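You operate a simulated robot arm through the tools that you are given. There is no shell and no other tool. Be economical: measure what you need, move in short steps, check, and stop when the job is done.

You run a simulated two-armed robot. Do the job below in one go: nothing can be reset, and whatever is moved stays where it is left.

## Task
Pick up the flip-top bottle with one hand, pass it to the other hand and put it on the top of the screen rack. Set down upright: flip-top bottle.

It is judged by the outcome, as a careful person would: the job done as asked, and still so three seconds after it is handed in. It fails if anything else is knocked over, pushed out of place, dropped, spilled or broken.

## Robot
Two 7-joint arms with two-finger parallel grippers on one trunk, on a base that drives. Base frame: it is fixed to the floor where the robot stands at the start and does not move with it; the origin is under the middle of the robot, x ahead of it, y to its left, z up; the surface under the hand at the start is at about z = 0.74. Lengths are in m, angles in rad, forces in N, time in s.
The left shoulder is at the start at [0.1, 0.101, 0.831], the right one opposite. With the tool pointing down near the work surface each hand reaches from about 0.22 to 0.56 m from the robot's upright axis, wherever it stands, measured 20 degrees to its own side. Places, roughly: top of the screen rack [1, -4.1, 1.4]. Payload 2.4 kg a hand.
The tool frame of a hand sits at the grasp point between the pads (the TCP): z along the fingers, y along the line on which they close. The tips reach 0.024 m beyond it. The gripper opens to 0.068 m. The fingers are 0.017 m wide and 0.01 m thick; the gripper's body (0.04 by 0.07 m) begins 0.041 m behind the TCP.
Orientation is told as [roll, pitch, yaw] about the base's x, y, z axes, in that order, counted from this pose: with the fingers straight down and closing along the base's y, the tool's x points along the base's -x, its y along +y and its z along -z.

## Interface
- The arms move only by the tool arm_command. It takes "left_rows", "right_rows" or both (then of equal length, played together; a hand with none holds still); each is a list of rows, each a list of 7 numbers: the shift along the base's x, y, z in m, then the turn, a rotation vector about the base's x, y, z in degrees, then the gripper command, from -1 (shut) to 1 (fully open), values between in proportion. In form: [[x, y, z, wx, wy, wz, fingers], ...]. A call has 1 to 10 rows; each row shifts and turns the commanded pose from where the row before left it. A row lasts 0.2 s, in which the tool goes at most 0.05 m and 0.15 rad; a call with a longer step from one row to the next is refused whole, and so is a gripper value outside its range. A pose out of reach is approached as far as the arm can. The call stops where the force on the tool passes 40 N (or 10 N more than at its start, if that is more) or the arm is blocked; 0.2 s more then pass. The fingers move at their own pace (about 0.072 m/s each) and stop on an object; they squeeze with about 24 N. The grip force told is the motor's: it shows also when the fingers shut on nothing. Time passes only in rows, and 0.2 s behind the last, so rows that do not move let the fingers close. It gives the time, the measured TCP pose, the force on the tool (base axes), the opening and the grip force at its end, in the units of the frame above (readings bear some noise), with the torque about the TCP (base axes, N m) and any sound that the robot's microphone picked up, and new pictures: "show" is both (left out), scene, wrist or none (wrist: the cameras of the hands that moved).
- Cameras (640 x 400 px; columns grow to the right, rows downward): "scene" is now at [0.2089, -0.0023, 0.9699]; the picture's right is [0.01, -1.00, 0.00], its down [-0.65, -0.01, -0.76] and it looks along [0.76, 0.01, -0.65] (base axes); focal length 252 px, centre (320, 200). "left" rides on the left gripper at [0.084, -0.011, -0.075] in its tool frame; the picture's right is [0.13, 0.99, 0.00], its down [-0.60, 0.08, -0.79] and it looks along [-0.79, 0.10, 0.61] (tool axes); focal length 251 px, centre (320, 200). "right" rides on the right gripper at [0.084, 0.011, -0.075] in its tool frame; the picture's right is [-0.13, 0.99, 0.00], its down [-0.60, -0.08, -0.79] and it looks along [-0.79, -0.10, 0.61] (tool axes); focal length 251 px, centre (320, 200). There is no depth. A picture from a camera that has moved, and an enlarged one, comes with that camera's place and axes in the base frame and with its lens. The place of the scene camera against the robot may be out by one fixed shift of up to 0.012 m in any direction.
- slide_trunk(by): slides the trunk up (or, below 0, down) by that many m; the arms and the scene camera ride with it, the base frame stays. It gives what a move gives, with no picture.
- drive_base(legs): drives the robot by 1 to 6 legs, each [ahead, left, turn to the left] in m, m and rad, along the robot's own axes; the way and the turn of a leg run together, so that a leg with both is an arc; at most 1.5 m and 3.142 rad a leg. The arms and the cameras ride along, it lands a little off, and it stops where it bumps. It gives what a move gives, and a new picture of the scene camera.
- aim_head(pan, tilt): turns the head with the scene camera to pan (to the left, within 1.501 rad either way) and tilt (down, from -0.506 to 1.204), counted from straight ahead of the robot. It gives what a move gives, and a new picture of the scene camera.
- inspect(camera, box): a new picture of the part [left, top, right, bottom] of that camera's present view, enlarged. No time passes.
- finish_job(): hands the job in; it is judged then, once.

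Go step by step. Nothing tells you exact positions but the pictures and the camera data: compare them with the known pose of the tool, close in by small moves and look again before you grip or let go. The budget is 120 turns and 260 pictures, counting those below and the enlarged ones. Unless the task says otherwise, let go and move clear before handing in, and close with one line.

The tools are called as name(argument=value, ...) on one line, values as JSON. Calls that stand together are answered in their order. arm_command: Moves the arms, as the interface text tells. Its arguments: {"type":"object","properties":{"left_rows":{"type":"array"},"right_rows":{"type":"array"},"show":{"type":"string","enum":["both","scene","wrist","none"]}},"required":[]} The other tools are called the same way: slide_trunk (by) slides the trunk up or down; drive_base (legs) drives the base; aim_head (pan, tilt) turns the head that bears the scene camera; inspect (camera, box) takes an enlarged picture of a part of a camera's view; finish_job () hands the job in.

At the start:

```text
time_s: 0.0
left_ee_pos: [0.4091, 0.1881, 0.78]
left_orientation: [-0.002, 0.001, 0.001]
left_wrist_force: [0.0, -0.7, 0.7]
left_moment: [-0.01, -0.05, -0.03]
left_width: 0.0682
left_grip_force: 0.1
right_ee_pos: [0.4053, -0.143, 0.7797]
right_orientation: [0.0, 0.001, 0.0]
right_wrist_force: [0.2, 0.1, -0.1]
right_moment: [0.03, 0.0, 0.02]
right_width: 0.0678
right_grip_force: 0.0
trunk travel left (down, up): [-0.05, 0.8]
robot x, y, heading: [0.0006, 0.001, -0.001]
head pan, tilt: [0.014, 0.702]
```

scene: 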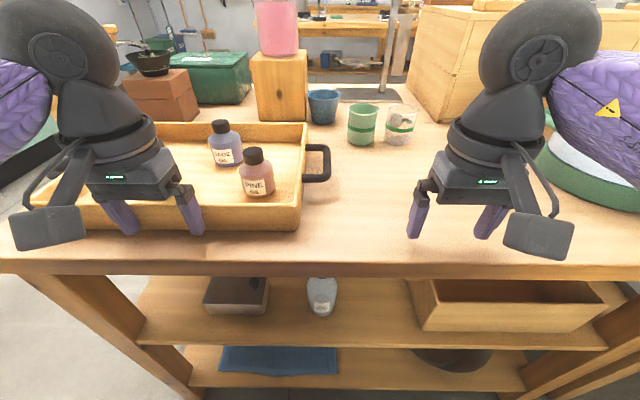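
right: 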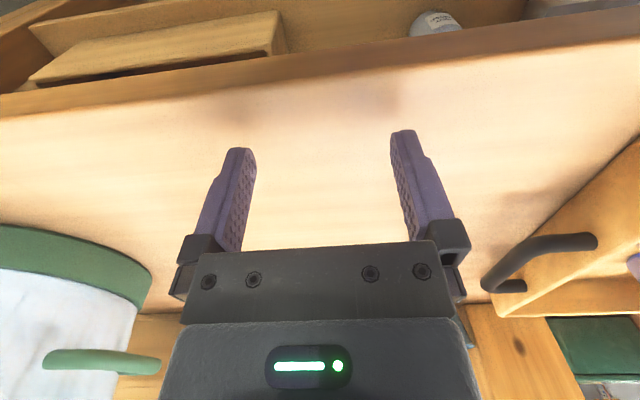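
left: 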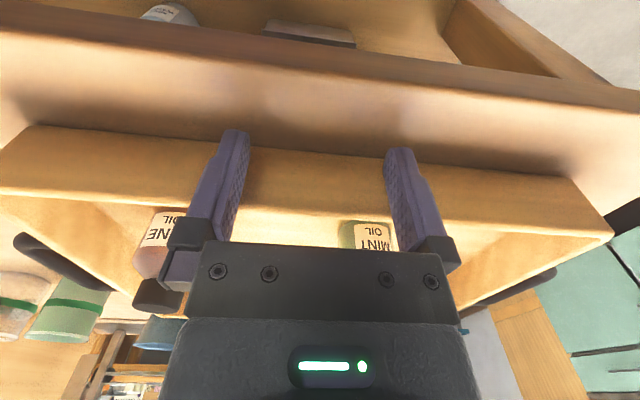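

I see a tray with small oil bottles, cups, and a greyish bottle on the shelf below. I first look closer to tell which is the flip-top bottle.

inspect(camera="scene", box=[180, 100, 320, 220])

inspect(camera="scene", box=[200, 250, 440, 400])

inspect(camera="scene", box=[240, 0, 440, 150])

aim_head(pan=-1.2, tilt=0.2)

```text
3.33 times, centred on (250, 160) of scene
camera zoom: at [0.2089, -0.0023, 0.9699], right [0.01, -1.0, 0.0], down [-0.65, -0.01, -0.76], along [0.76, 0.01, -0.65], focal length 839 px, centre (553, 333)
```

zoom: 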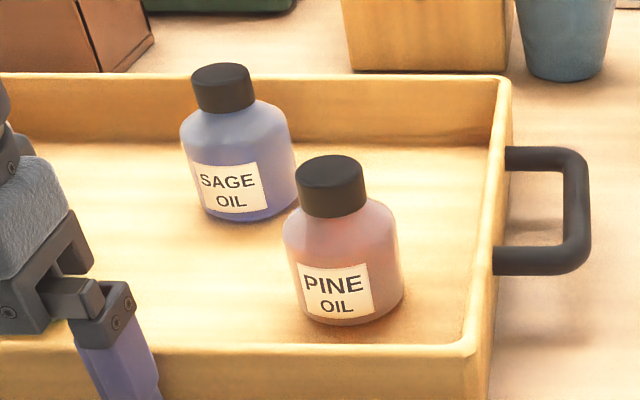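

```text
2.67 times, centred on (320, 325) of scene
camera zoom: at [0.2089, -0.0023, 0.9699], right [0.01, -1.0, 0.0], down [-0.65, -0.01, -0.76], along [0.76, 0.01, -0.65], focal length 672 px, centre (320, -133)
```

zoom: 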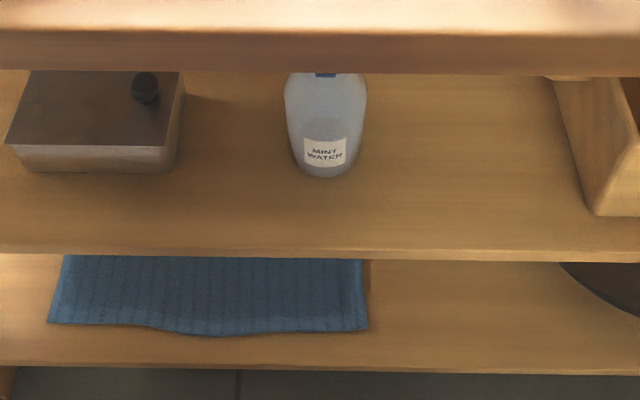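

```text
2.67 times, centred on (340, 75) of scene
camera zoom: at [0.2089, -0.0023, 0.9699], right [0.01, -1.0, 0.0], down [-0.65, -0.01, -0.76], along [0.76, 0.01, -0.65], focal length 672 px, centre (267, 533)
```

zoom: 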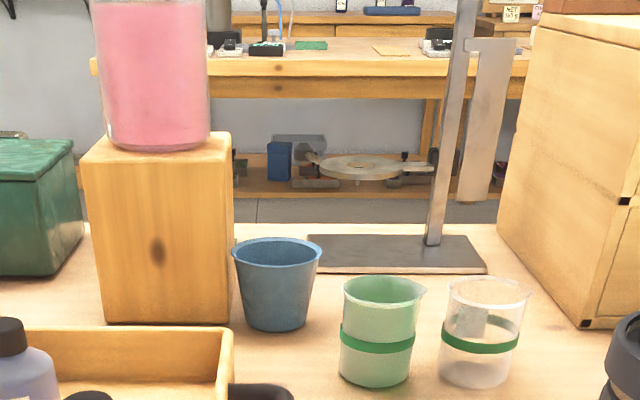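

```text
time_s: 1.4
left_ee_pos: [0.4092, 0.1884, 0.7799]
left_orientation: [-0.001, 0.002, 0.0]
left_wrist_force: [0.1, 0.7, 0.6]
left_moment: [0.01, 0.01, 0.0]
left_width: 0.0679
left_grip_force: 0.0
right_ee_pos: [0.4061, -0.1431, 0.7799]
right_orientation: [0.0, 0.0, 0.0]
right_wrist_force: [-0.3, 0.8, 0.0]
right_moment: [0.01, 0.05, -0.01]
right_width: 0.0681
right_grip_force: 0.1
trunk travel left (down, up): [-0.05, 0.8]
robot x, y, heading: [-0.0011, 0.001, 0.003]
head pan, tilt: [-1.201, 0.201]
camera scene: at [0.1578, -0.0903, 1.0154], right [-0.93, -0.36, 0.0], down [-0.07, 0.19, -0.98], along [0.35, -0.91, -0.2], focal length 252 px, centre (320, 200)
```

scene: 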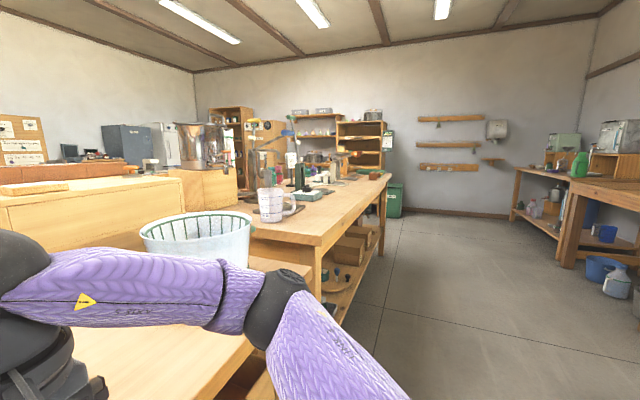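

The likely target is the "MINT WATER" bottle under the bench; I check the rack and the other places before settling.

inspect(camera="scene", box=[200, 80, 420, 220])

inspect(camera="scene", box=[470, 100, 640, 310])

aim_head(pan=0.0, tilt=0.1)

aim_head(pan=1.3, tilt=0.3)

```text
2.86 times, centred on (310, 150) of scene
camera zoom: at [0.1578, -0.0903, 1.0154], right [-0.93, -0.36, 0.0], down [-0.07, 0.19, -0.98], along [0.35, -0.91, -0.2], focal length 719 px, centre (349, 343)
```

zoom: 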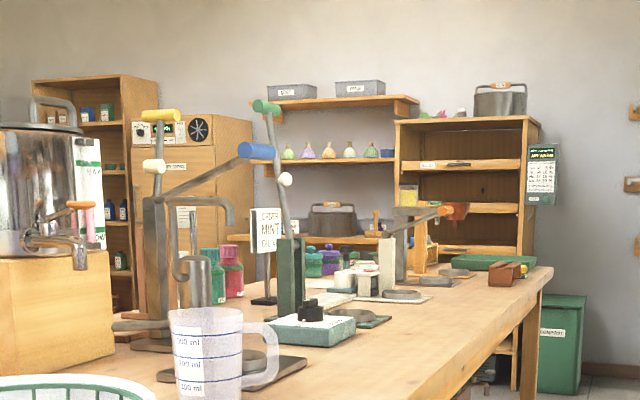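

```text
1.90 times, centred on (555, 205) of scene
camera zoom: at [0.1578, -0.0903, 1.0154], right [-0.93, -0.36, 0.0], down [-0.07, 0.19, -0.98], along [0.35, -0.91, -0.2], focal length 480 px, centre (-128, 190)
```

zoom: 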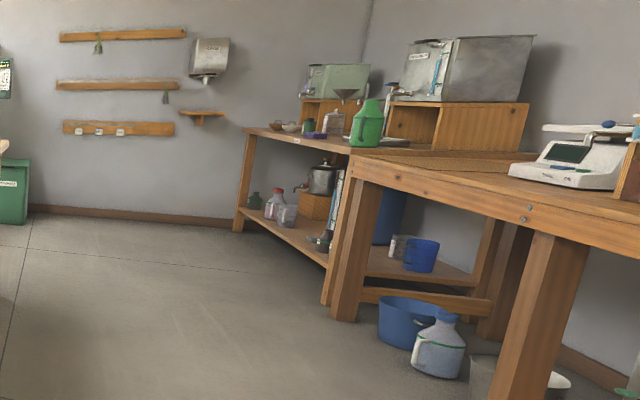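

```text
time_s: 2.8
left_ee_pos: [0.4093, 0.1879, 0.7785]
left_orientation: [-0.001, 0.002, 0.001]
left_wrist_force: [0.1, -0.4, 1.2]
left_moment: [0.06, 0.01, 0.0]
left_width: 0.068
left_grip_force: 0.0
right_ee_pos: [0.4057, -0.1435, 0.7792]
right_orientation: [0.002, 0.0, 0.0]
right_wrist_force: [0.7, 0.0, 0.3]
right_moment: [0.01, 0.0, -0.03]
right_width: 0.0681
right_grip_force: 0.0
trunk travel left (down, up): [-0.05, 0.8]
robot x, y, heading: [0.0052, -0.0016, 0.002]
head pan, tilt: [0.0, 0.099]
camera scene: at [0.2161, -0.0035, 1.0247], right [0.0, -1.0, 0.0], down [-0.1, 0.0, -0.99], along [0.99, 0.0, -0.1], focal length 252 px, centre (320, 200)
```

scene: 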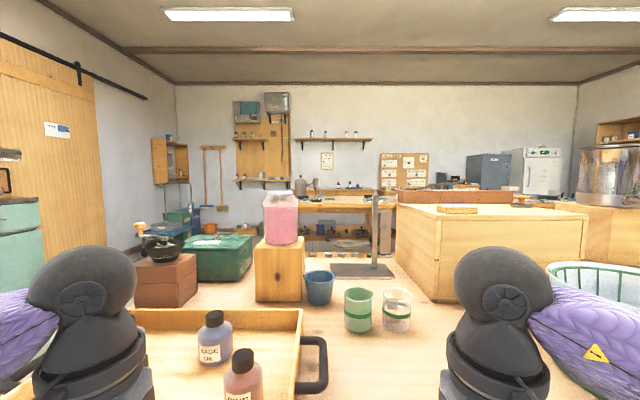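

```text
time_s: 4.3
left_ee_pos: [0.4095, 0.1875, 0.7792]
left_orientation: [-0.002, 0.001, 0.001]
left_wrist_force: [-0.4, 1.2, -0.1]
left_moment: [0.01, -0.01, -0.03]
left_width: 0.0677
left_grip_force: 0.0
right_ee_pos: [0.4054, -0.1434, 0.778]
right_orientation: [-0.001, 0.0, 0.001]
right_wrist_force: [0.3, -0.1, 0.4]
right_moment: [0.01, 0.03, -0.03]
right_width: 0.0679
right_grip_force: 0.1
trunk travel left (down, up): [-0.05, 0.8]
robot x, y, heading: [-0.0005, -0.0001, -0.001]
head pan, tilt: [1.3, 0.3]
camera scene: at [0.1491, 0.0865, 1.0061], right [0.96, -0.27, 0.0], down [-0.08, -0.28, -0.96], along [0.26, 0.92, -0.3], focal length 252 px, centre (320, 200)
```

scene: 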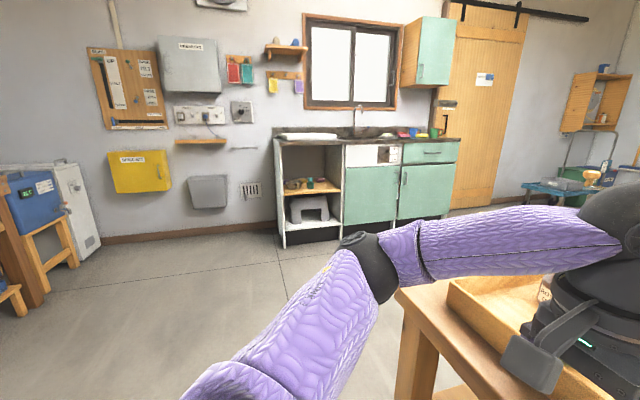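

No other candidates nearby; the "MINT WATER" bottle is the target. I raise the trunk so the hands clear the tray, back off and look at the shelf.

slide_trunk(by=0.12)

drive_base(legs=[[-0.35, 0, 0]])

slide_trunk(by=-0.17)

aim_head(pan=0, tilt=0.7)

```text
time_s: 5.8
left_ee_pos: [0.4086, 0.1891, 0.8995]
left_orientation: [-0.002, 0.0, -0.001]
left_wrist_force: [0.3, -0.5, 0.7]
left_moment: [0.01, 0.04, 0.0]
left_width: 0.0678
left_grip_force: 0.1
right_ee_pos: [0.4071, -0.1431, 0.8988]
right_orientation: [0.0, 0.001, 0.001]
right_wrist_force: [-0.4, 0.2, -0.1]
right_moment: [-0.01, 0.0, 0.01]
right_width: 0.0678
right_grip_force: 0.1
trunk travel left (down, up): [-0.17, 0.68]
robot x, y, heading: [-0.0008, -0.0019, 0.002]
head pan, tilt: [1.3, 0.3]
```

```text
time_s: 8.1
left_ee_pos: [0.0585, 0.1879, 0.8994]
left_orientation: [-0.003, 0.001, 0.003]
left_wrist_force: [0.1, 0.4, 0.4]
left_moment: [0.01, -0.01, 0.0]
left_width: 0.0681
left_grip_force: 0.0
right_ee_pos: [0.057, -0.1424, 0.8997]
right_orientation: [0.0, 0.002, 0.0]
right_wrist_force: [-0.7, 0.2, 0.8]
right_moment: [0.0, -0.01, -0.01]
right_width: 0.068
right_grip_force: 0.1
trunk travel left (down, up): [-0.17, 0.68]
robot x, y, heading: [-0.3474, -0.0018, 0.0]
head pan, tilt: [1.3, 0.3]
camera scene: at [-0.2398, 0.0863, 1.1303], right [0.96, -0.27, 0.0], down [-0.08, -0.29, -0.96], along [0.25, 0.92, -0.3], focal length 252 px, centre (320, 200)
```

scene: 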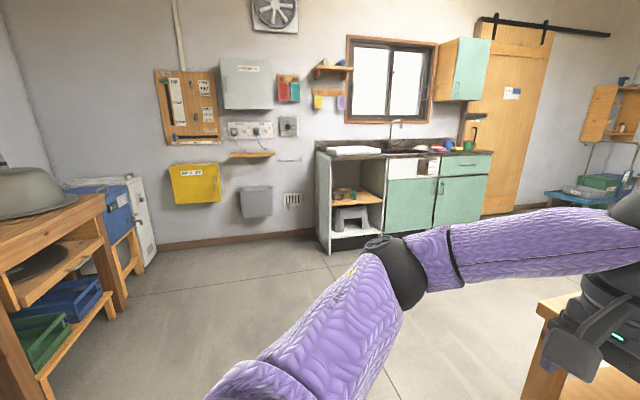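

```text
time_s: 10.0
left_ee_pos: [0.0591, 0.1882, 0.73]
left_orientation: [-0.002, -0.002, 0.006]
left_wrist_force: [0.2, -0.4, -0.9]
left_moment: [0.0, 0.01, 0.02]
left_width: 0.0679
left_grip_force: 0.1
right_ee_pos: [0.0574, -0.143, 0.7303]
right_orientation: [-0.001, 0.0, 0.001]
right_wrist_force: [0.0, 1.7, 0.5]
right_moment: [0.01, 0.0, 0.0]
right_width: 0.0679
right_grip_force: 0.1
trunk travel left (down, up): [0.0, 0.85]
robot x, y, heading: [-0.3528, 0.0014, 0.002]
head pan, tilt: [1.3, 0.3]
```

```text
time_s: 11.4
left_ee_pos: [0.0594, 0.1885, 0.7302]
left_orientation: [-0.003, 0.002, 0.002]
left_wrist_force: [0.1, -0.6, -0.5]
left_moment: [-0.02, 0.01, -0.01]
left_width: 0.0678
left_grip_force: 0.1
right_ee_pos: [0.0567, -0.1421, 0.7298]
right_orientation: [0.002, 0.0, 0.003]
right_wrist_force: [0.3, -0.3, 0.7]
right_moment: [-0.01, 0.0, 0.01]
right_width: 0.0677
right_grip_force: 0.0
trunk travel left (down, up): [0.0, 0.85]
robot x, y, heading: [-0.351, 0.0005, 0.004]
head pan, tilt: [0.0, 0.7]
camera scene: at [-0.1214, -0.0033, 0.9174], right [0.0, -1.0, 0.0], down [-0.64, 0.0, -0.76], along [0.76, 0.0, -0.64], focal length 252 px, centre (320, 200)
```

scene: 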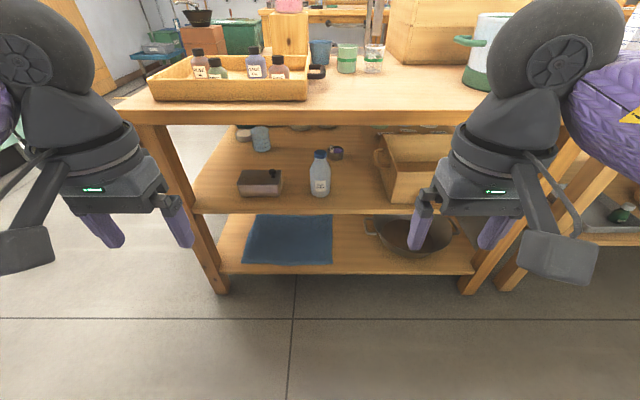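

inspect(camera="scene", box=[190, 110, 430, 260])

inspect(camera="scene", box=[290, 135, 354, 205])

```text
2.67 times, centred on (310, 185) of scene
camera zoom: at [-0.1214, -0.0033, 0.9174], right [0.0, -1.0, 0.0], down [-0.64, 0.0, -0.76], along [0.76, 0.0, -0.64], focal length 672 px, centre (347, 240)
```

zoom: 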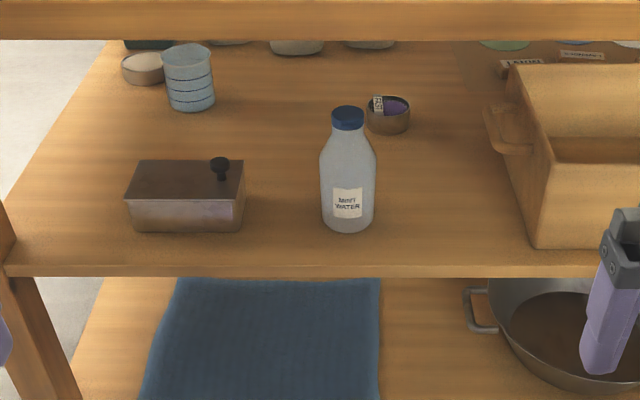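

```text
5.71 times, centred on (322, 170) of scene
camera zoom: at [-0.1214, -0.0033, 0.9174], right [0.0, -1.0, 0.0], down [-0.64, 0.0, -0.76], along [0.76, 0.0, -0.64], focal length 1439 px, centre (309, 371)
```

zoom: 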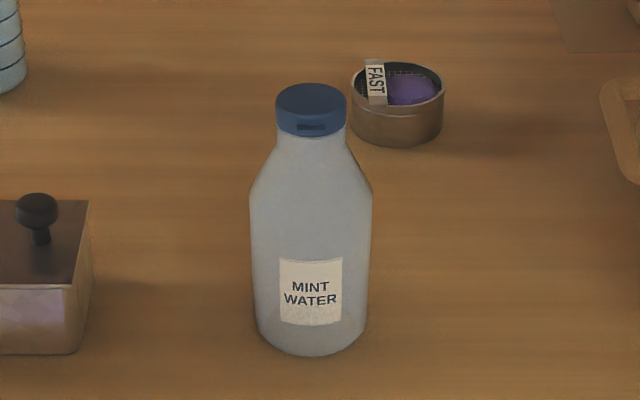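

The bottle has a blue flip cap: it stands near [0.48, 0.00] on the shelf at z≈0.45, about 0.134 tall, with a cap ~0.034 and a body ~0.061 wide. I'll take it by the cap with the right hand pointing forward, 25° down; first I turn the right hand and raise the left out of the way.

arm_command(right_rows=[[0, 0.015, -0.015, 0, -8.125, 0, 1], [0, 0.015, -0.015, 0, -8.125, 0, 1], [0, 0.015, -0.015, 0, -8.125, 0, 1], [0, 0.015, -0.015, 0, -8.125, 0, 1], [0, 0.015, -0.015, 0, -8.125, 0, 1], [0, 0.015, -0.015, 0, -8.125, 0, 1], [0, 0.015, -0.015, 0, -8.125, 0, 1], [0, 0.015, -0.015, 0, -8.125, 0, 1], [0, 0.018, 0, 0, 0, 0, 1]], left_rows=[[0, 0, 0.03, 0, 0, 0, 1], [0, 0, 0.03, 0, 0, 0, 1], [0, 0, 0.03, 0, 0, 0, 1], [0, 0, 0.03, 0, 0, 0, 1], [0, 0, 0.03, 0, 0, 0, 1], [-0.02, 0, 0.03, 0, 0, 0, 1], [-0.02, 0, 0, 0, 0, 0, 1], [-0.02, 0, 0, 0, 0, 0, 1], [0, 0, 0, 0, 0, 0, 1]])

```text
time_s: 13.4
left_ee_pos: [0.0147, 0.1788, 0.8783]
left_orientation: [-0.002, 0.0, 0.004]
left_wrist_force: [0.2, -0.7, 0.4]
left_moment: [-0.01, 0.01, -0.02]
left_width: 0.0679
left_grip_force: 0.0
left hand out of reach, approached as far as the arm can: row 6, 7, 8
right_ee_pos: [0.0585, -0.0054, 0.6091]
right_orientation: [-0.004, -1.134, 0.004]
right_wrist_force: [0.2, 0.5, 0.3]
right_moment: [0.0, 0.02, -0.02]
right_width: 0.068
right_grip_force: 0.1
trunk travel left (down, up): [0.0, 0.85]
robot x, y, heading: [-0.3522, 0.0011, 0.005]
head pan, tilt: [0.0, 0.7]
camera scene: at [-0.1215, -0.0034, 0.9174], right [0.0, -1.0, 0.0], down [-0.64, 0.0, -0.76], along [0.76, 0.0, -0.64], focal length 252 px, centre (320, 200)
camera right: at [-0.0446, 0.0063, 0.5654], right [0.05, 0.99, 0.12], down [-0.46, -0.08, 0.88], along [0.88, -0.1, 0.46], focal length 251 px, centre (320, 200)
camera left: at [-0.0688, 0.1677, 0.9535], right [-0.13, 0.99, 0.0], down [0.6, 0.08, 0.79], along [0.79, 0.1, -0.61], focal length 251 px, centre (320, 200)
```

scene: 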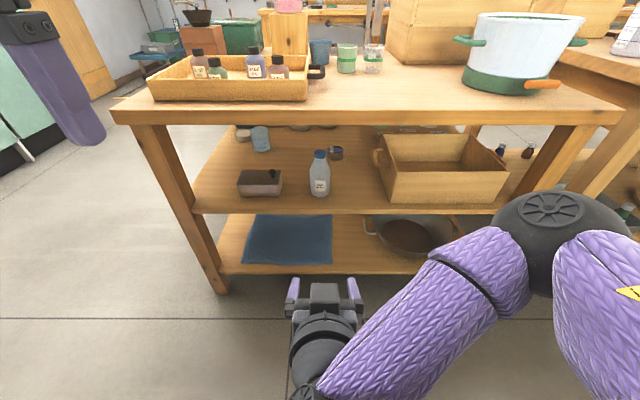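
right: 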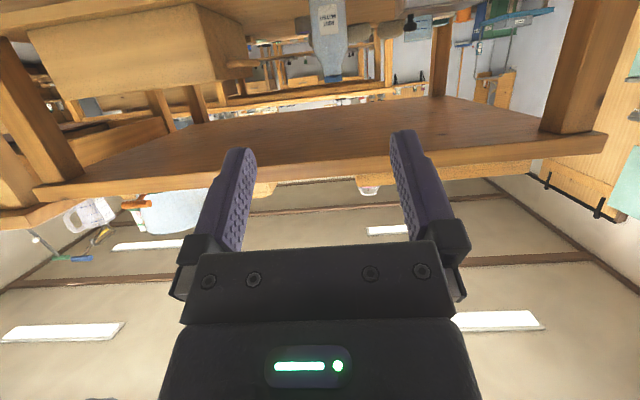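
left: 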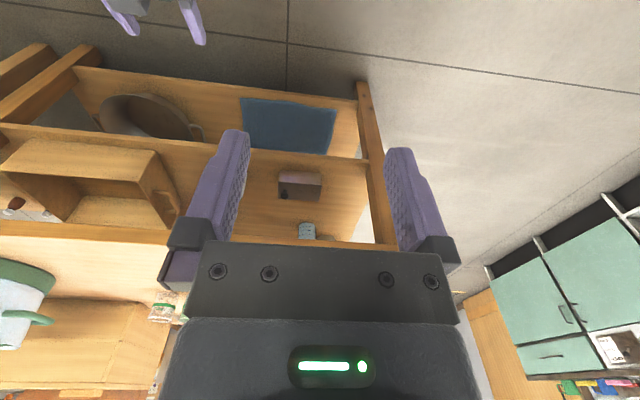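

Hand is turned. I drive ahead 0.25 m so the hand stops short of the bottle, then look.

drive_base(legs=[[0.25, 0, 0]])

inspect(camera="right", box=[200, 0, 460, 180])

```text
time_s: 15.2
left_ee_pos: [0.2617, 0.1801, 0.8783]
left_orientation: [-0.002, 0.0, 0.004]
left_wrist_force: [-0.2, -0.1, -1.0]
left_moment: [-0.01, -0.02, 0.0]
left_width: 0.0681
left_grip_force: 0.1
right_ee_pos: [0.3064, -0.0031, 0.6083]
right_orientation: [-0.006, -1.132, 0.006]
right_wrist_force: [0.6, 0.0, 0.5]
right_moment: [-0.01, -0.01, 0.01]
right_width: 0.0677
right_grip_force: 0.1
trunk travel left (down, up): [0.0, 0.85]
robot x, y, heading: [-0.1006, -0.0019, 0.006]
head pan, tilt: [0.0, 0.7]
camera scene: at [0.1255, -0.0026, 0.9174], right [0.0, -1.0, 0.0], down [-0.64, 0.0, -0.76], along [0.76, 0.0, -0.64], focal length 252 px, centre (320, 200)
```

scene: 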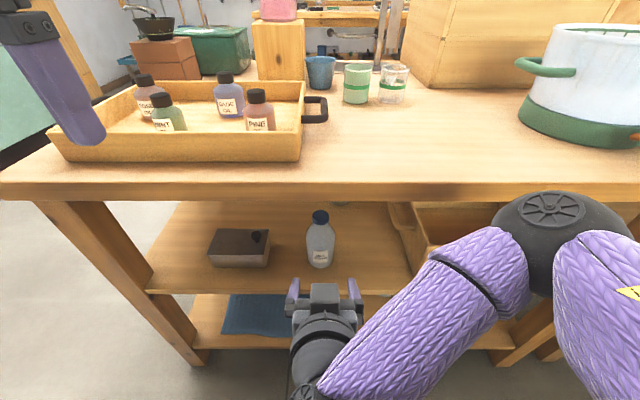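

```text
2.22 times, centred on (330, 90) of right
camera zoom: at [0.2022, 0.007, 0.5655], right [0.05, 0.99, 0.11], down [-0.46, -0.08, 0.88], along [0.89, -0.1, 0.45], focal length 559 px, centre (298, 444)
```

zoom: 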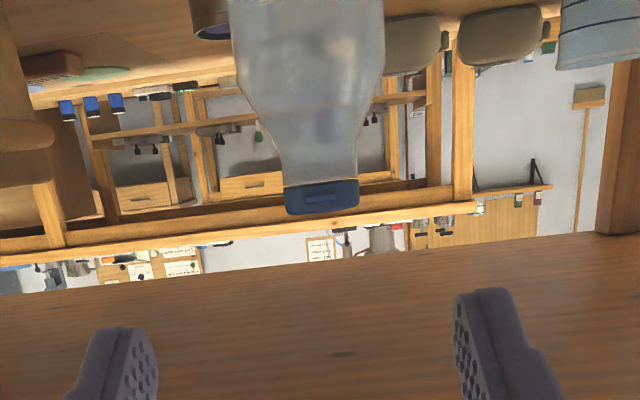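

The wrist view puts the cap axis at y≈0.00, cap top z≈0.583. I approach partway with the right hand and check.

arm_command(right_rows=[[0.02, 0.002, -0.02, 0, 0, 0, 1], [0.03, 0.001, -0.02, 0, 0, 0, 1], [0.035, 0, -0.002, 0, 0, 0, 1], [0.03, 0, 0, 0, 0, 0, 1], [0, 0, 0, 0, 0, 0, 1]])

```text
time_s: 16.4
left_ee_pos: [0.2615, 0.1792, 0.8795]
left_orientation: [-0.002, -0.001, 0.004]
left_wrist_force: [-0.2, 0.3, -0.7]
left_moment: [0.0, 0.0, 0.02]
left_width: 0.0677
left_grip_force: 0.0
right_ee_pos: [0.4215, 0.0001, 0.5657]
right_orientation: [-0.005, -1.133, 0.007]
right_wrist_force: [0.7, 0.7, 0.4]
right_moment: [0.02, 0.01, -0.01]
right_width: 0.068
right_grip_force: 0.0
trunk travel left (down, up): [0.0, 0.85]
robot x, y, heading: [-0.1021, 0.0009, -0.003]
head pan, tilt: [0.0, 0.7]
camera scene: at [0.1256, -0.0026, 0.9174], right [0.0, -1.0, 0.0], down [-0.64, 0.0, -0.76], along [0.76, 0.0, -0.64], focal length 252 px, centre (320, 200)
camera right: at [0.3178, 0.0104, 0.5231], right [0.05, 0.99, 0.11], down [-0.46, -0.08, 0.88], along [0.89, -0.1, 0.45], focal length 251 px, centre (320, 200)
```

scene: 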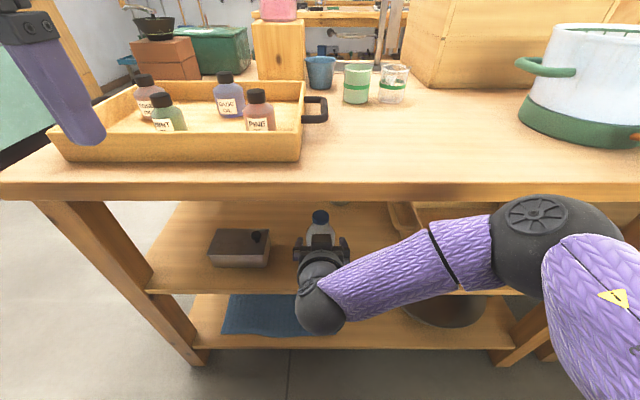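
right: 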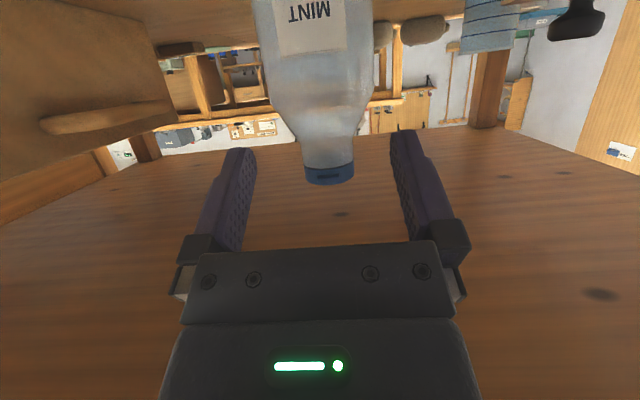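

The cap axis resolves to [0.481, 0.001], top at 0.586. I move in the last 0.06 m and close.

arm_command(right_rows=[[0.03, 0.001, 0, 0, 0, 0, 1], [0.03, 0, 0, 0, 0, 0, 1], [0, 0, 0, 0, 0, 0, 1], [0, 0, 0, 0, 0, 0, -1], [0, 0, 0, 0, 0, 0, -1], [0, 0, 0, 0, 0, 0, -1], [0, 0, 0, 0, 0, 0, -1]])

```text
time_s: 18.1
left_ee_pos: [0.2617, 0.1784, 0.8785]
left_orientation: [-0.002, 0.001, 0.003]
left_wrist_force: [0.2, -0.3, -0.1]
left_moment: [0.04, -0.01, 0.01]
left_width: 0.068
left_grip_force: 0.1
right_ee_pos: [0.4801, 0.0003, 0.5659]
right_orientation: [-0.007, -1.134, 0.007]
right_wrist_force: [3.7, 1.2, 6.4]
right_moment: [0.01, -0.23, 0.04]
right_width: 0.038
right_grip_force: 24.1
trunk travel left (down, up): [0.0, 0.85]
robot x, y, heading: [-0.1005, 0.0028, 0.002]
head pan, tilt: [0.0, 0.7]
camera scene: at [0.1254, -0.0025, 0.9175], right [0.0, -1.0, 0.0], down [-0.64, 0.0, -0.76], along [0.76, 0.0, -0.64], focal length 252 px, centre (320, 200)
camera right: at [0.3769, 0.0114, 0.5241], right [0.05, 0.99, 0.11], down [-0.46, -0.08, 0.88], along [0.88, -0.1, 0.46], focal length 251 px, centre (320, 200)
```

scene: 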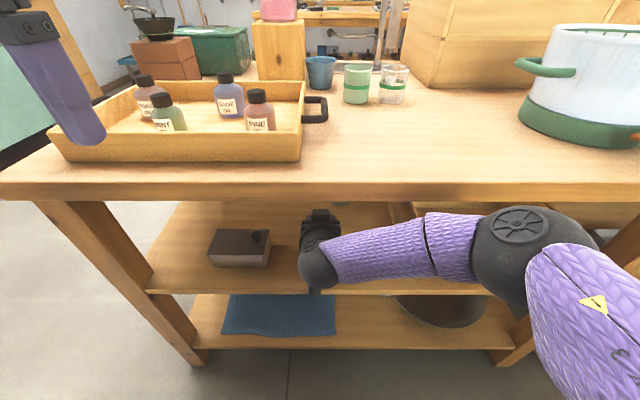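
right: 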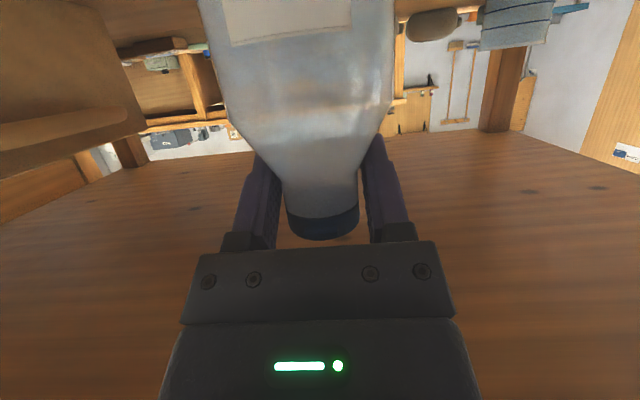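

The grip reads 0.038 and the force is upward, so the pads are on the shoulder taper. I open, go up 9 mm and re-grip on the cap.

arm_command(right_rows=[[0, 0, 0, 0, 0, 0, 1], [0, 0, 0, 0, 0, 0, 1], [0, 0, 0.009, 0, 0, 0, 1], [0, 0, 0, 0, 0, 0, -1], [0, 0, 0, 0, 0, 0, -1], [0, 0, 0, 0, 0, 0, -1], [0, 0, 0, 0, 0, 0, -1]], show="wrist")

```text
time_s: 19.6
left_ee_pos: [0.2617, 0.1797, 0.8775]
left_orientation: [-0.002, 0.0, 0.003]
left_wrist_force: [0.6, 0.8, 0.1]
left_moment: [0.01, -0.03, -0.02]
left_width: 0.0679
left_grip_force: 0.0
right_ee_pos: [0.4809, -0.0004, 0.577]
right_orientation: [-0.005, -1.133, 0.006]
right_wrist_force: [-1.6, 1.2, 1.2]
right_moment: [0.03, 0.14, -0.01]
right_width: 0.034
right_grip_force: 23.8
trunk travel left (down, up): [0.0, 0.85]
robot x, y, heading: [-0.1045, -0.0008, 0.0]
head pan, tilt: [0.0, 0.7]
camera right: at [0.3774, 0.0112, 0.533], right [0.05, 0.99, 0.11], down [-0.46, -0.08, 0.88], along [0.89, -0.1, 0.45], focal length 251 px, centre (320, 200)
```

right: 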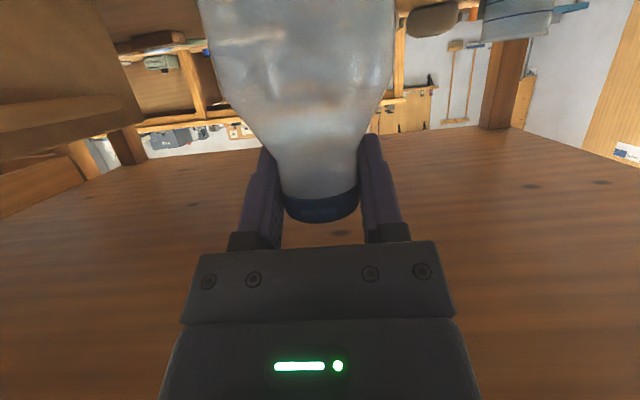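

The cap is gripped at 0.034. I lift 2 cm and draw the bottle out toward me.

arm_command(right_rows=[[0, 0, 0.01, 0, 0, 0, -1], [0, 0, 0.01, 0, 0, 0, -1], [-0.03, 0, 0, 0, 0, 0, -1], [-0.04, 0, 0, 0, 0, 0, -1], [-0.04, 0, 0, 0, 0, 0, -1], [-0.04, 0, 0, 0, 0, 0, -1], [0, 0, 0, 0, 0, 0, -1]])

```text
time_s: 21.2
left_ee_pos: [0.2627, 0.179, 0.8783]
left_orientation: [-0.002, 0.001, 0.004]
left_wrist_force: [-0.4, -0.4, 0.2]
left_moment: [0.02, 0.02, -0.01]
left_width: 0.0679
left_grip_force: 0.0
right_ee_pos: [0.3302, -0.0002, 0.5975]
right_orientation: [-0.006, -1.132, 0.007]
right_wrist_force: [-0.7, 0.3, -2.2]
right_moment: [0.01, 0.03, 0.01]
right_width: 0.0338
right_grip_force: 24.1
trunk travel left (down, up): [0.0, 0.85]
robot x, y, heading: [-0.1034, 0.0007, 0.005]
head pan, tilt: [0.0, 0.7]
camera scene: at [0.1257, -0.0026, 0.9173], right [0.0, -1.0, 0.0], down [-0.64, 0.0, -0.76], along [0.76, 0.0, -0.64], focal length 252 px, centre (320, 200)
camera right: at [0.2275, 0.0107, 0.5546], right [0.05, 0.99, 0.12], down [-0.46, -0.08, 0.88], along [0.89, -0.1, 0.45], focal length 251 px, centre (320, 200)
```

scene: 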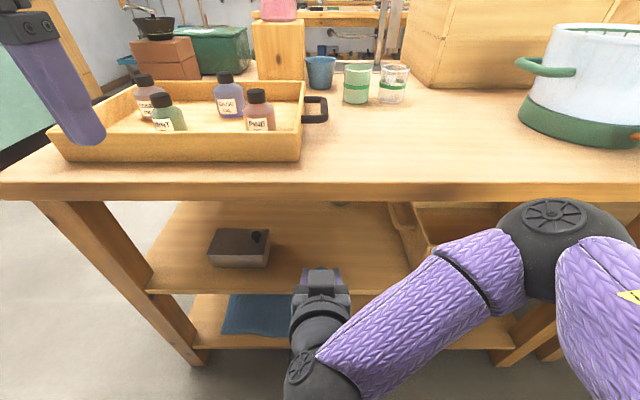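
right: 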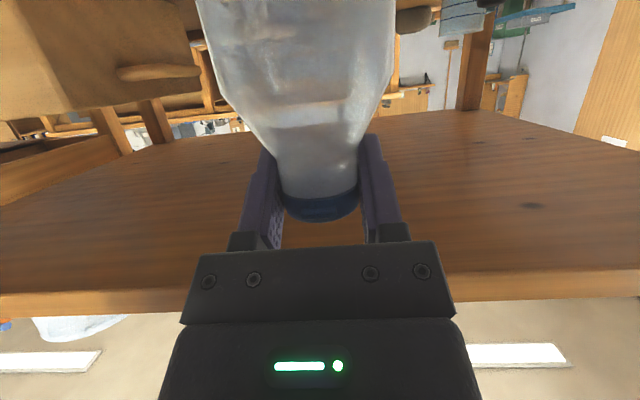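

The bottle hangs securely in the right hand. I back away from the bench and lift the hand to have free space for the pass.

drive_base(legs=[[-0.4, 0, 0]])

slide_trunk(by=0.25)

```text
time_s: 23.8
left_ee_pos: [-0.1411, 0.1783, 0.8793]
left_orientation: [-0.003, -0.003, 0.007]
left_wrist_force: [-1.2, 0.2, 0.5]
left_moment: [0.01, -0.04, -0.01]
left_width: 0.0682
left_grip_force: 0.1
right_ee_pos: [-0.0712, -0.0011, 0.5983]
right_orientation: [-0.005, -1.134, 0.008]
right_wrist_force: [0.6, 0.6, -2.6]
right_moment: [-0.01, -0.04, -0.02]
right_width: 0.0336
right_grip_force: 24.3
trunk travel left (down, up): [0.0, 0.85]
robot x, y, heading: [-0.504, 0.0003, 0.005]
head pan, tilt: [0.0, 0.7]
camera scene: at [-0.2771, -0.0037, 0.9173], right [0.0, -1.0, 0.0], down [-0.64, 0.0, -0.76], along [0.76, 0.0, -0.64], focal length 252 px, centre (320, 200)
```

scene: 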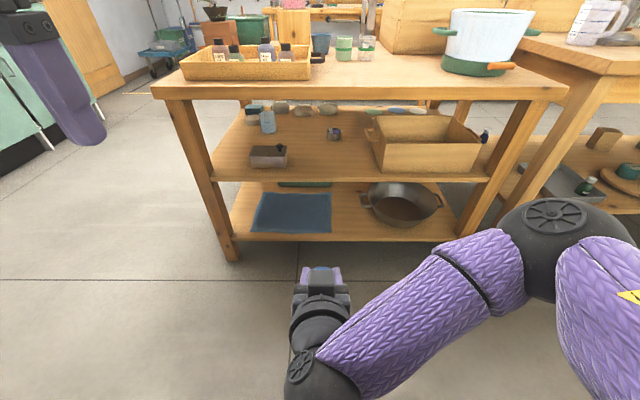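

```text
time_s: 26.3
left_ee_pos: [-0.1425, 0.1787, 1.1282]
left_orientation: [-0.001, 0.0, 0.004]
left_wrist_force: [0.5, 0.0, -0.1]
left_moment: [-0.03, 0.0, 0.01]
left_width: 0.0679
left_grip_force: 0.1
right_ee_pos: [-0.0711, -0.0014, 0.8477]
right_orientation: [-0.008, -1.132, 0.008]
right_wrist_force: [-0.6, 0.1, -2.6]
right_moment: [0.0, 0.0, 0.01]
right_width: 0.0339
right_grip_force: 23.5
trunk travel left (down, up): [-0.25, 0.6]
robot x, y, heading: [-0.5075, 0.0011, 0.008]
head pan, tilt: [0.0, 0.7]
```

Free space now. I turn the right hand 45° to point forward-left and pitch the left hand forward in preparation.

arm_command(right_rows=[[0, -0.003, 0.014, 0, 0, 7.5, -1], [0, -0.003, 0.014, 0, 0, 7.5, -1], [0, -0.003, 0.014, 0, 0, 7.5, -1], [0, -0.003, 0.014, 0, 0, 7.5, -1], [0, -0.003, 0.014, 0, 0, 7.5, -1], [0, -0.003, 0.014, 0, 0, 7.5, -1], [0, 0, 0, 0, 0, 0, -1], [0, 0, 0, 0, 0, 0, -1]], left_rows=[[0, 0.01, 0, 0, -8.125, 0, 1], [0, 0.01, 0, 0, -8.125, 0, 1], [0, 0.01, 0, 0, -8.125, 0, 1], [0, 0.01, 0, 0, -8.125, 0, 1], [0, 0.01, 0, 0, -8.125, 0, 1], [0, 0.01, 0, 0, -8.125, 0, 1], [0, 0.01, 0, 0, -8.125, 0, 1], [0, 0.01, 0, 0, -8.125, 0, 1]])

```text
time_s: 28.1
left_ee_pos: [-0.1413, 0.2587, 1.1284]
left_orientation: [-0.011, -1.137, 0.01]
left_wrist_force: [-0.3, 0.3, 1.0]
left_moment: [0.03, -0.01, 0.03]
left_width: 0.068
left_grip_force: 0.1
right_ee_pos: [-0.065, -0.024, 0.9235]
right_orientation: [-0.03, -1.109, 0.647]
right_wrist_force: [-0.7, 0.0, -2.7]
right_moment: [0.01, 0.01, -0.03]
right_width: 0.0338
right_grip_force: 23.7
right hand out of reach, approached as far as the arm can: row 2, 3, 4
trunk travel left (down, up): [-0.25, 0.6]
robot x, y, heading: [-0.5051, -0.0, 0.001]
head pan, tilt: [0.0, 0.7]
camera scene: at [-0.3565, -0.004, 1.1758], right [0.0, -1.0, 0.0], down [-0.64, 0.0, -0.76], along [0.76, 0.0, -0.64], focal length 252 px, centre (320, 200)
camera right: at [-0.1549, -0.0773, 0.8827], right [-0.53, 0.84, 0.1], down [-0.32, -0.31, 0.89], along [0.78, 0.44, 0.43], focal length 251 px, centre (320, 200)
camera left: at [-0.2442, 0.2474, 1.084], right [-0.05, 0.99, -0.12], down [-0.47, 0.08, 0.88], along [0.88, 0.1, 0.46], focal length 251 px, centre (320, 200)
```

scene: 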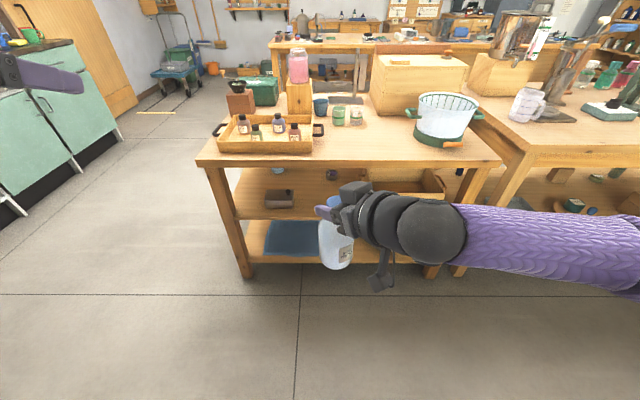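
right: 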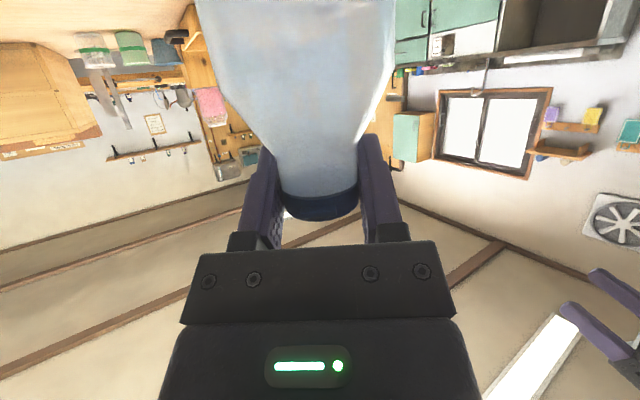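
left: 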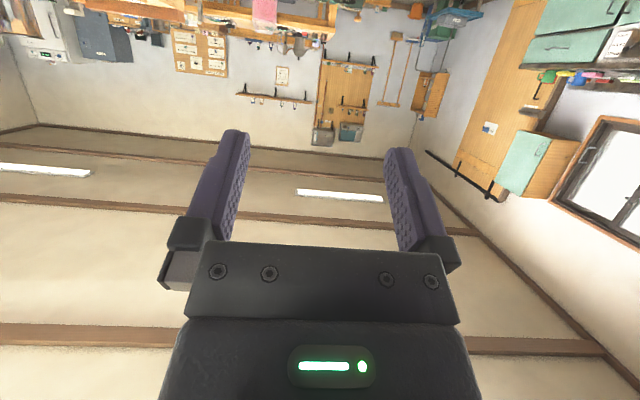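

The right hand holds near-upright at yaw 37°. The pass should be farther from my body, so I move the bottle 12 cm ahead and bring the left hand to a pre-grasp 15 cm short of the bottle's body.

arm_command(right_rows=[[0.03, -0.0075, -0.015, 0, 0, 0, -1], [0.03, -0.0075, -0.015, 0, 0, 0, -1], [0.03, -0.0075, -0.015, 0, 0, 0, -1], [0.03, -0.0075, -0.015, 0, 0, 0, -1], [0, 0, 0, 0, 0, 0, -1], [0, 0, 0, 0, 0, 0, -1], [0, 0, 0, 0, 0, 0, -1], [0, 0, 0, 0, 0, 0, -1], [0, 0, 0, 0, 0, 0, -1], [0, 0, 0, 0, 0, 0, -1]], left_rows=[[0.01, -0.015, -0.045, 0, 0, -7.5, 1], [0.01, -0.015, -0.045, 0, 0, -7.5, 1], [0.01, -0.015, -0.045, 0, 0, -7.5, 1], [0.01, -0.015, -0.045, 0, 0, -7.5, 1], [0.01, -0.015, -0.045, 0, 0, -7.5, 1], [0.01, -0.015, -0.045, 0, 0, -7.5, 1], [0.0075, -0.029, -0.016, 0, 0, 0, 1], [0.0075, -0.029, -0.016, 0, 0, 0, 1], [0.0075, -0.029, -0.016, 0, 0, 0, 1], [0.0075, -0.029, -0.016, 0, 0, 0, 1]])

```text
time_s: 30.3
left_ee_pos: [-0.0525, 0.0513, 0.7957]
left_orientation: [-0.014, -1.135, -0.772]
left_wrist_force: [-0.6, -0.1, -0.1]
left_moment: [0.0, -0.02, 0.0]
left_width: 0.0679
left_grip_force: 0.0
right_ee_pos: [0.0546, -0.055, 0.8628]
right_orientation: [-0.028, -1.111, 0.647]
right_wrist_force: [-0.1, -0.6, -3.0]
right_moment: [0.01, 0.0, 0.02]
right_width: 0.0335
right_grip_force: 24.3
trunk travel left (down, up): [-0.25, 0.6]
robot x, y, heading: [-0.5038, -0.0015, 0.002]
head pan, tilt: [0.0, 0.7]
camera scene: at [-0.3563, -0.0041, 1.1757], right [0.0, -1.0, 0.0], down [-0.64, 0.0, -0.76], along [0.76, 0.0, -0.64], focal length 252 px, centre (320, 200)
camera right: at [-0.0355, -0.1079, 0.8219], right [-0.53, 0.84, 0.1], down [-0.32, -0.31, 0.89], along [0.78, 0.44, 0.43], focal length 251 px, centre (320, 200)
camera left: at [-0.134, 0.1168, 0.7513], right [0.66, 0.74, -0.12], down [-0.27, 0.39, 0.88], along [0.7, -0.55, 0.45], focal length 251 px, centre (320, 200)
```

scene: 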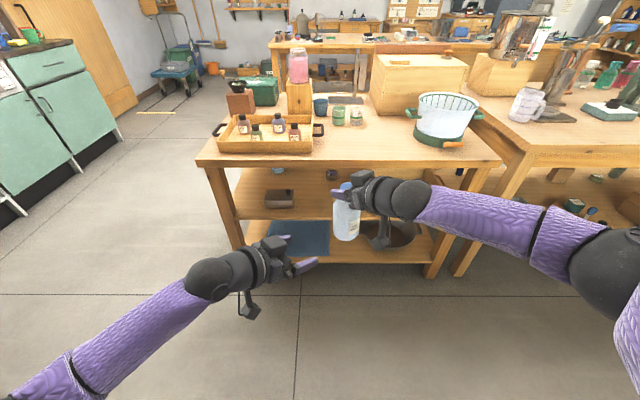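
right: 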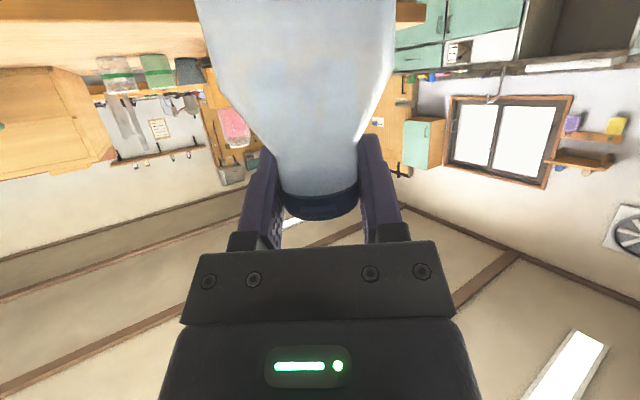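
left: 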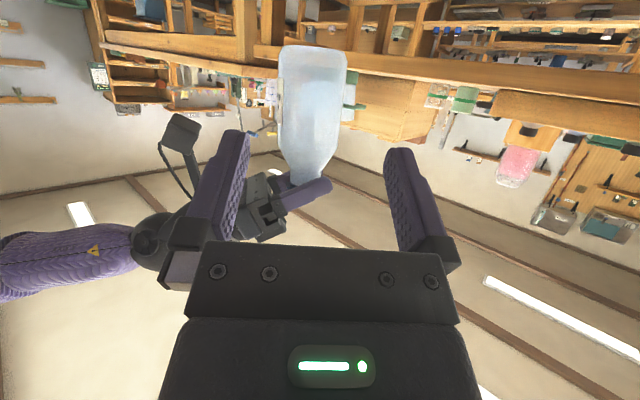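

The left hand is lined up; I zoom the left wrist view to measure the bottle's lateral offset and tilt before closing in.

inspect(camera="left", box=[200, 20, 440, 210])

```text
2.11 times, centred on (320, 115) of left
camera zoom: at [-0.134, 0.1168, 0.7513], right [0.66, 0.74, -0.12], down [-0.27, 0.39, 0.88], along [0.7, -0.55, 0.45], focal length 529 px, centre (320, 379)
```

zoom: 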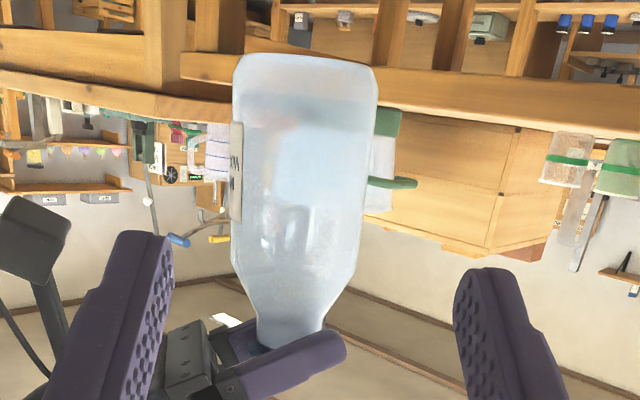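

The bottle sits ~4 mm off the finger centreline and leans ~2.5°, which the pads should straighten. I correct sideways and close in most of the way.

arm_command(left_rows=[[0.02, -0.0215, 0, 0, 0, 0, 1], [0.025, -0.025, 0, 0, 0, 0, 1], [0.018, -0.0175, 0, 0, 0, 0, 1], [0, 0, 0, 0, 0, 0, 1]])

inspect(camera="left", box=[160, 0, 480, 250])

```text
time_s: 31.3
left_ee_pos: [0.01, -0.0124, 0.7952]
left_orientation: [-0.013, -1.133, -0.774]
left_wrist_force: [0.6, -0.3, -0.9]
left_moment: [0.01, -0.02, -0.01]
left_width: 0.068
left_grip_force: 0.0
right_ee_pos: [0.0559, -0.0557, 0.8625]
right_orientation: [-0.029, -1.11, 0.648]
right_wrist_force: [0.0, 0.1, -3.7]
right_moment: [0.0, 0.01, 0.01]
right_width: 0.0337
right_grip_force: 23.8
trunk travel left (down, up): [-0.25, 0.6]
robot x, y, heading: [-0.5036, -0.0017, 0.004]
head pan, tilt: [0.0, 0.7]
camera scene: at [-0.3562, -0.0042, 1.1757], right [0.0, -1.0, 0.0], down [-0.64, 0.0, -0.76], along [0.76, 0.0, -0.64], focal length 252 px, centre (320, 200)
camera left: at [-0.0696, 0.0534, 0.7508], right [0.66, 0.74, -0.12], down [-0.27, 0.39, 0.88], along [0.7, -0.55, 0.45], focal length 251 px, centre (320, 200)
```

scene: 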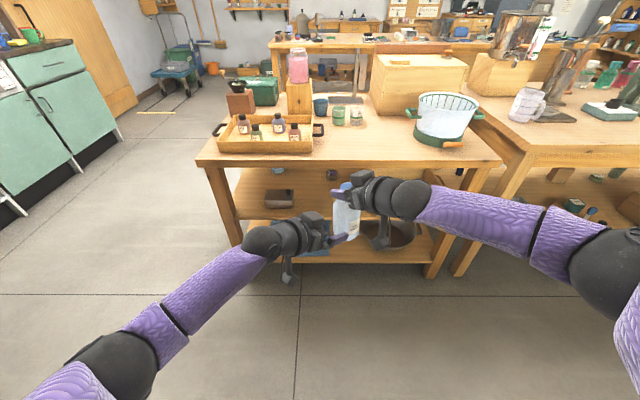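
left: 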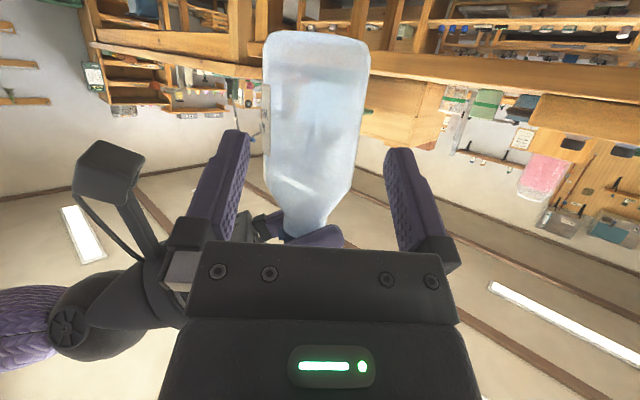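

```text
1.60 times, centred on (320, 125) of left
camera zoom: at [-0.0696, 0.0534, 0.7508], right [0.66, 0.74, -0.12], down [-0.27, 0.39, 0.88], along [0.7, -0.55, 0.45], focal length 402 px, centre (320, 320)
```

zoom: 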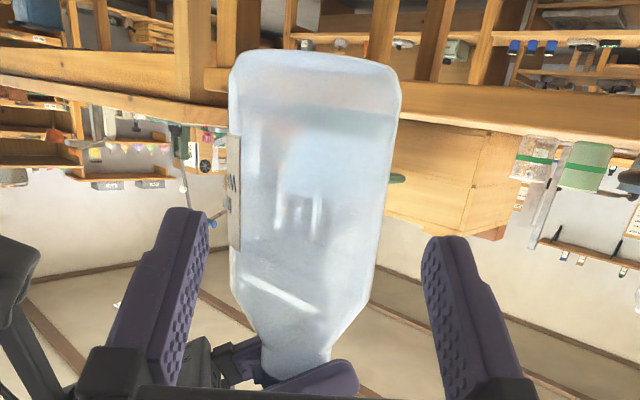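

Offset is now ~1.7 mm; body about 0.063 wide against 0.068. I trim and move in another 3 cm with a check.

arm_command(left_rows=[[0.009, -0.0115, 0, 0, 0, 0, 1], [0.011, -0.0105, 0, 0, 0, 0, 1], [0, 0, 0, 0, 0, 0, 1]], show="none")

inspect(camera="left", box=[160, 0, 480, 250])

```text
time_s: 32.1
left_ee_pos: [0.0316, -0.0343, 0.7949]
left_orientation: [-0.015, -1.134, -0.773]
left_wrist_force: [0.3, 0.5, 0.1]
left_moment: [0.02, 0.01, 0.01]
left_width: 0.0681
left_grip_force: 0.0
right_ee_pos: [0.0551, -0.0562, 0.8629]
right_orientation: [-0.028, -1.108, 0.645]
right_wrist_force: [0.6, 0.3, -2.7]
right_moment: [0.04, -0.04, 0.02]
right_width: 0.0335
right_grip_force: 24.0
trunk travel left (down, up): [-0.25, 0.6]
robot x, y, heading: [-0.5068, 0.001, 0.003]
head pan, tilt: [0.0, 0.7]
```

```text
1.60 times, centred on (320, 125) of left
camera zoom: at [-0.0496, 0.0324, 0.7505], right [0.66, 0.74, -0.12], down [-0.27, 0.39, 0.88], along [0.7, -0.55, 0.45], focal length 402 px, centre (320, 320)
```

zoom: 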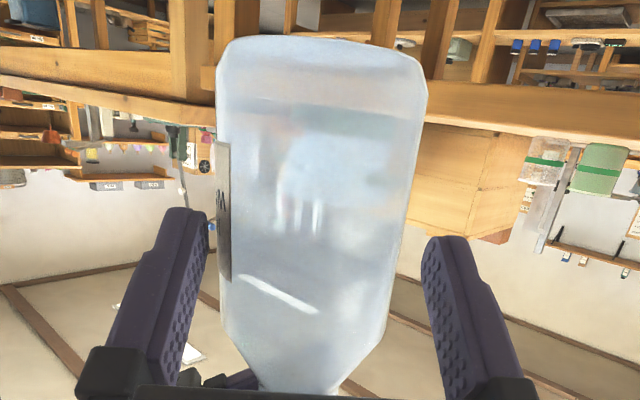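

Still ~1 mm off; I trim and go the last 2.7 cm, then look before closing.

arm_command(left_rows=[[0.009, -0.01, 0, 0, 0, 0, 1], [0.0095, -0.0096, 0, 0, 0, 0, 1], [0, 0, 0, 0, 0, 0, 1]])

```text
time_s: 32.9
left_ee_pos: [0.0503, -0.0531, 0.7953]
left_orientation: [-0.015, -1.136, -0.773]
left_wrist_force: [-0.7, 0.4, -0.1]
left_moment: [-0.01, -0.02, 0.0]
left_width: 0.068
left_grip_force: 0.1
right_ee_pos: [0.0555, -0.0553, 0.8619]
right_orientation: [-0.028, -1.111, 0.647]
right_wrist_force: [0.0, -0.1, -3.9]
right_moment: [0.02, -0.03, 0.01]
right_width: 0.0338
right_grip_force: 24.1
trunk travel left (down, up): [-0.25, 0.6]
robot x, y, heading: [-0.503, -0.002, 0.006]
head pan, tilt: [0.0, 0.7]
camera scene: at [-0.3562, -0.0043, 1.1757], right [0.0, -1.0, 0.0], down [-0.64, 0.0, -0.76], along [0.76, 0.0, -0.64], focal length 252 px, centre (320, 200)
camera left: at [-0.031, 0.0123, 0.7508], right [0.66, 0.74, -0.12], down [-0.27, 0.39, 0.88], along [0.7, -0.55, 0.45], focal length 251 px, centre (320, 200)
```

scene: 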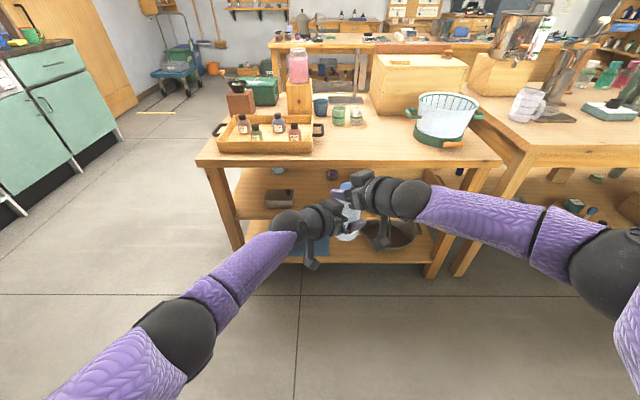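
left: 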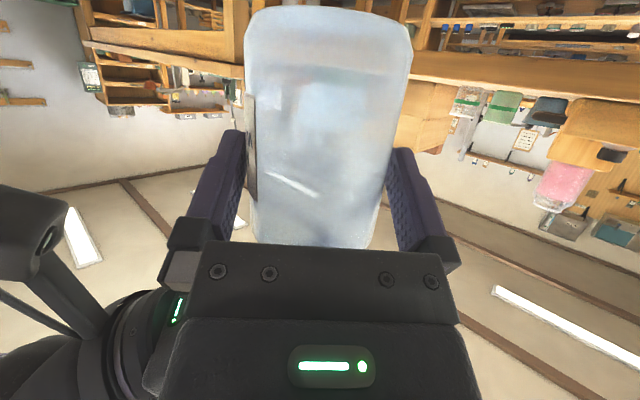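

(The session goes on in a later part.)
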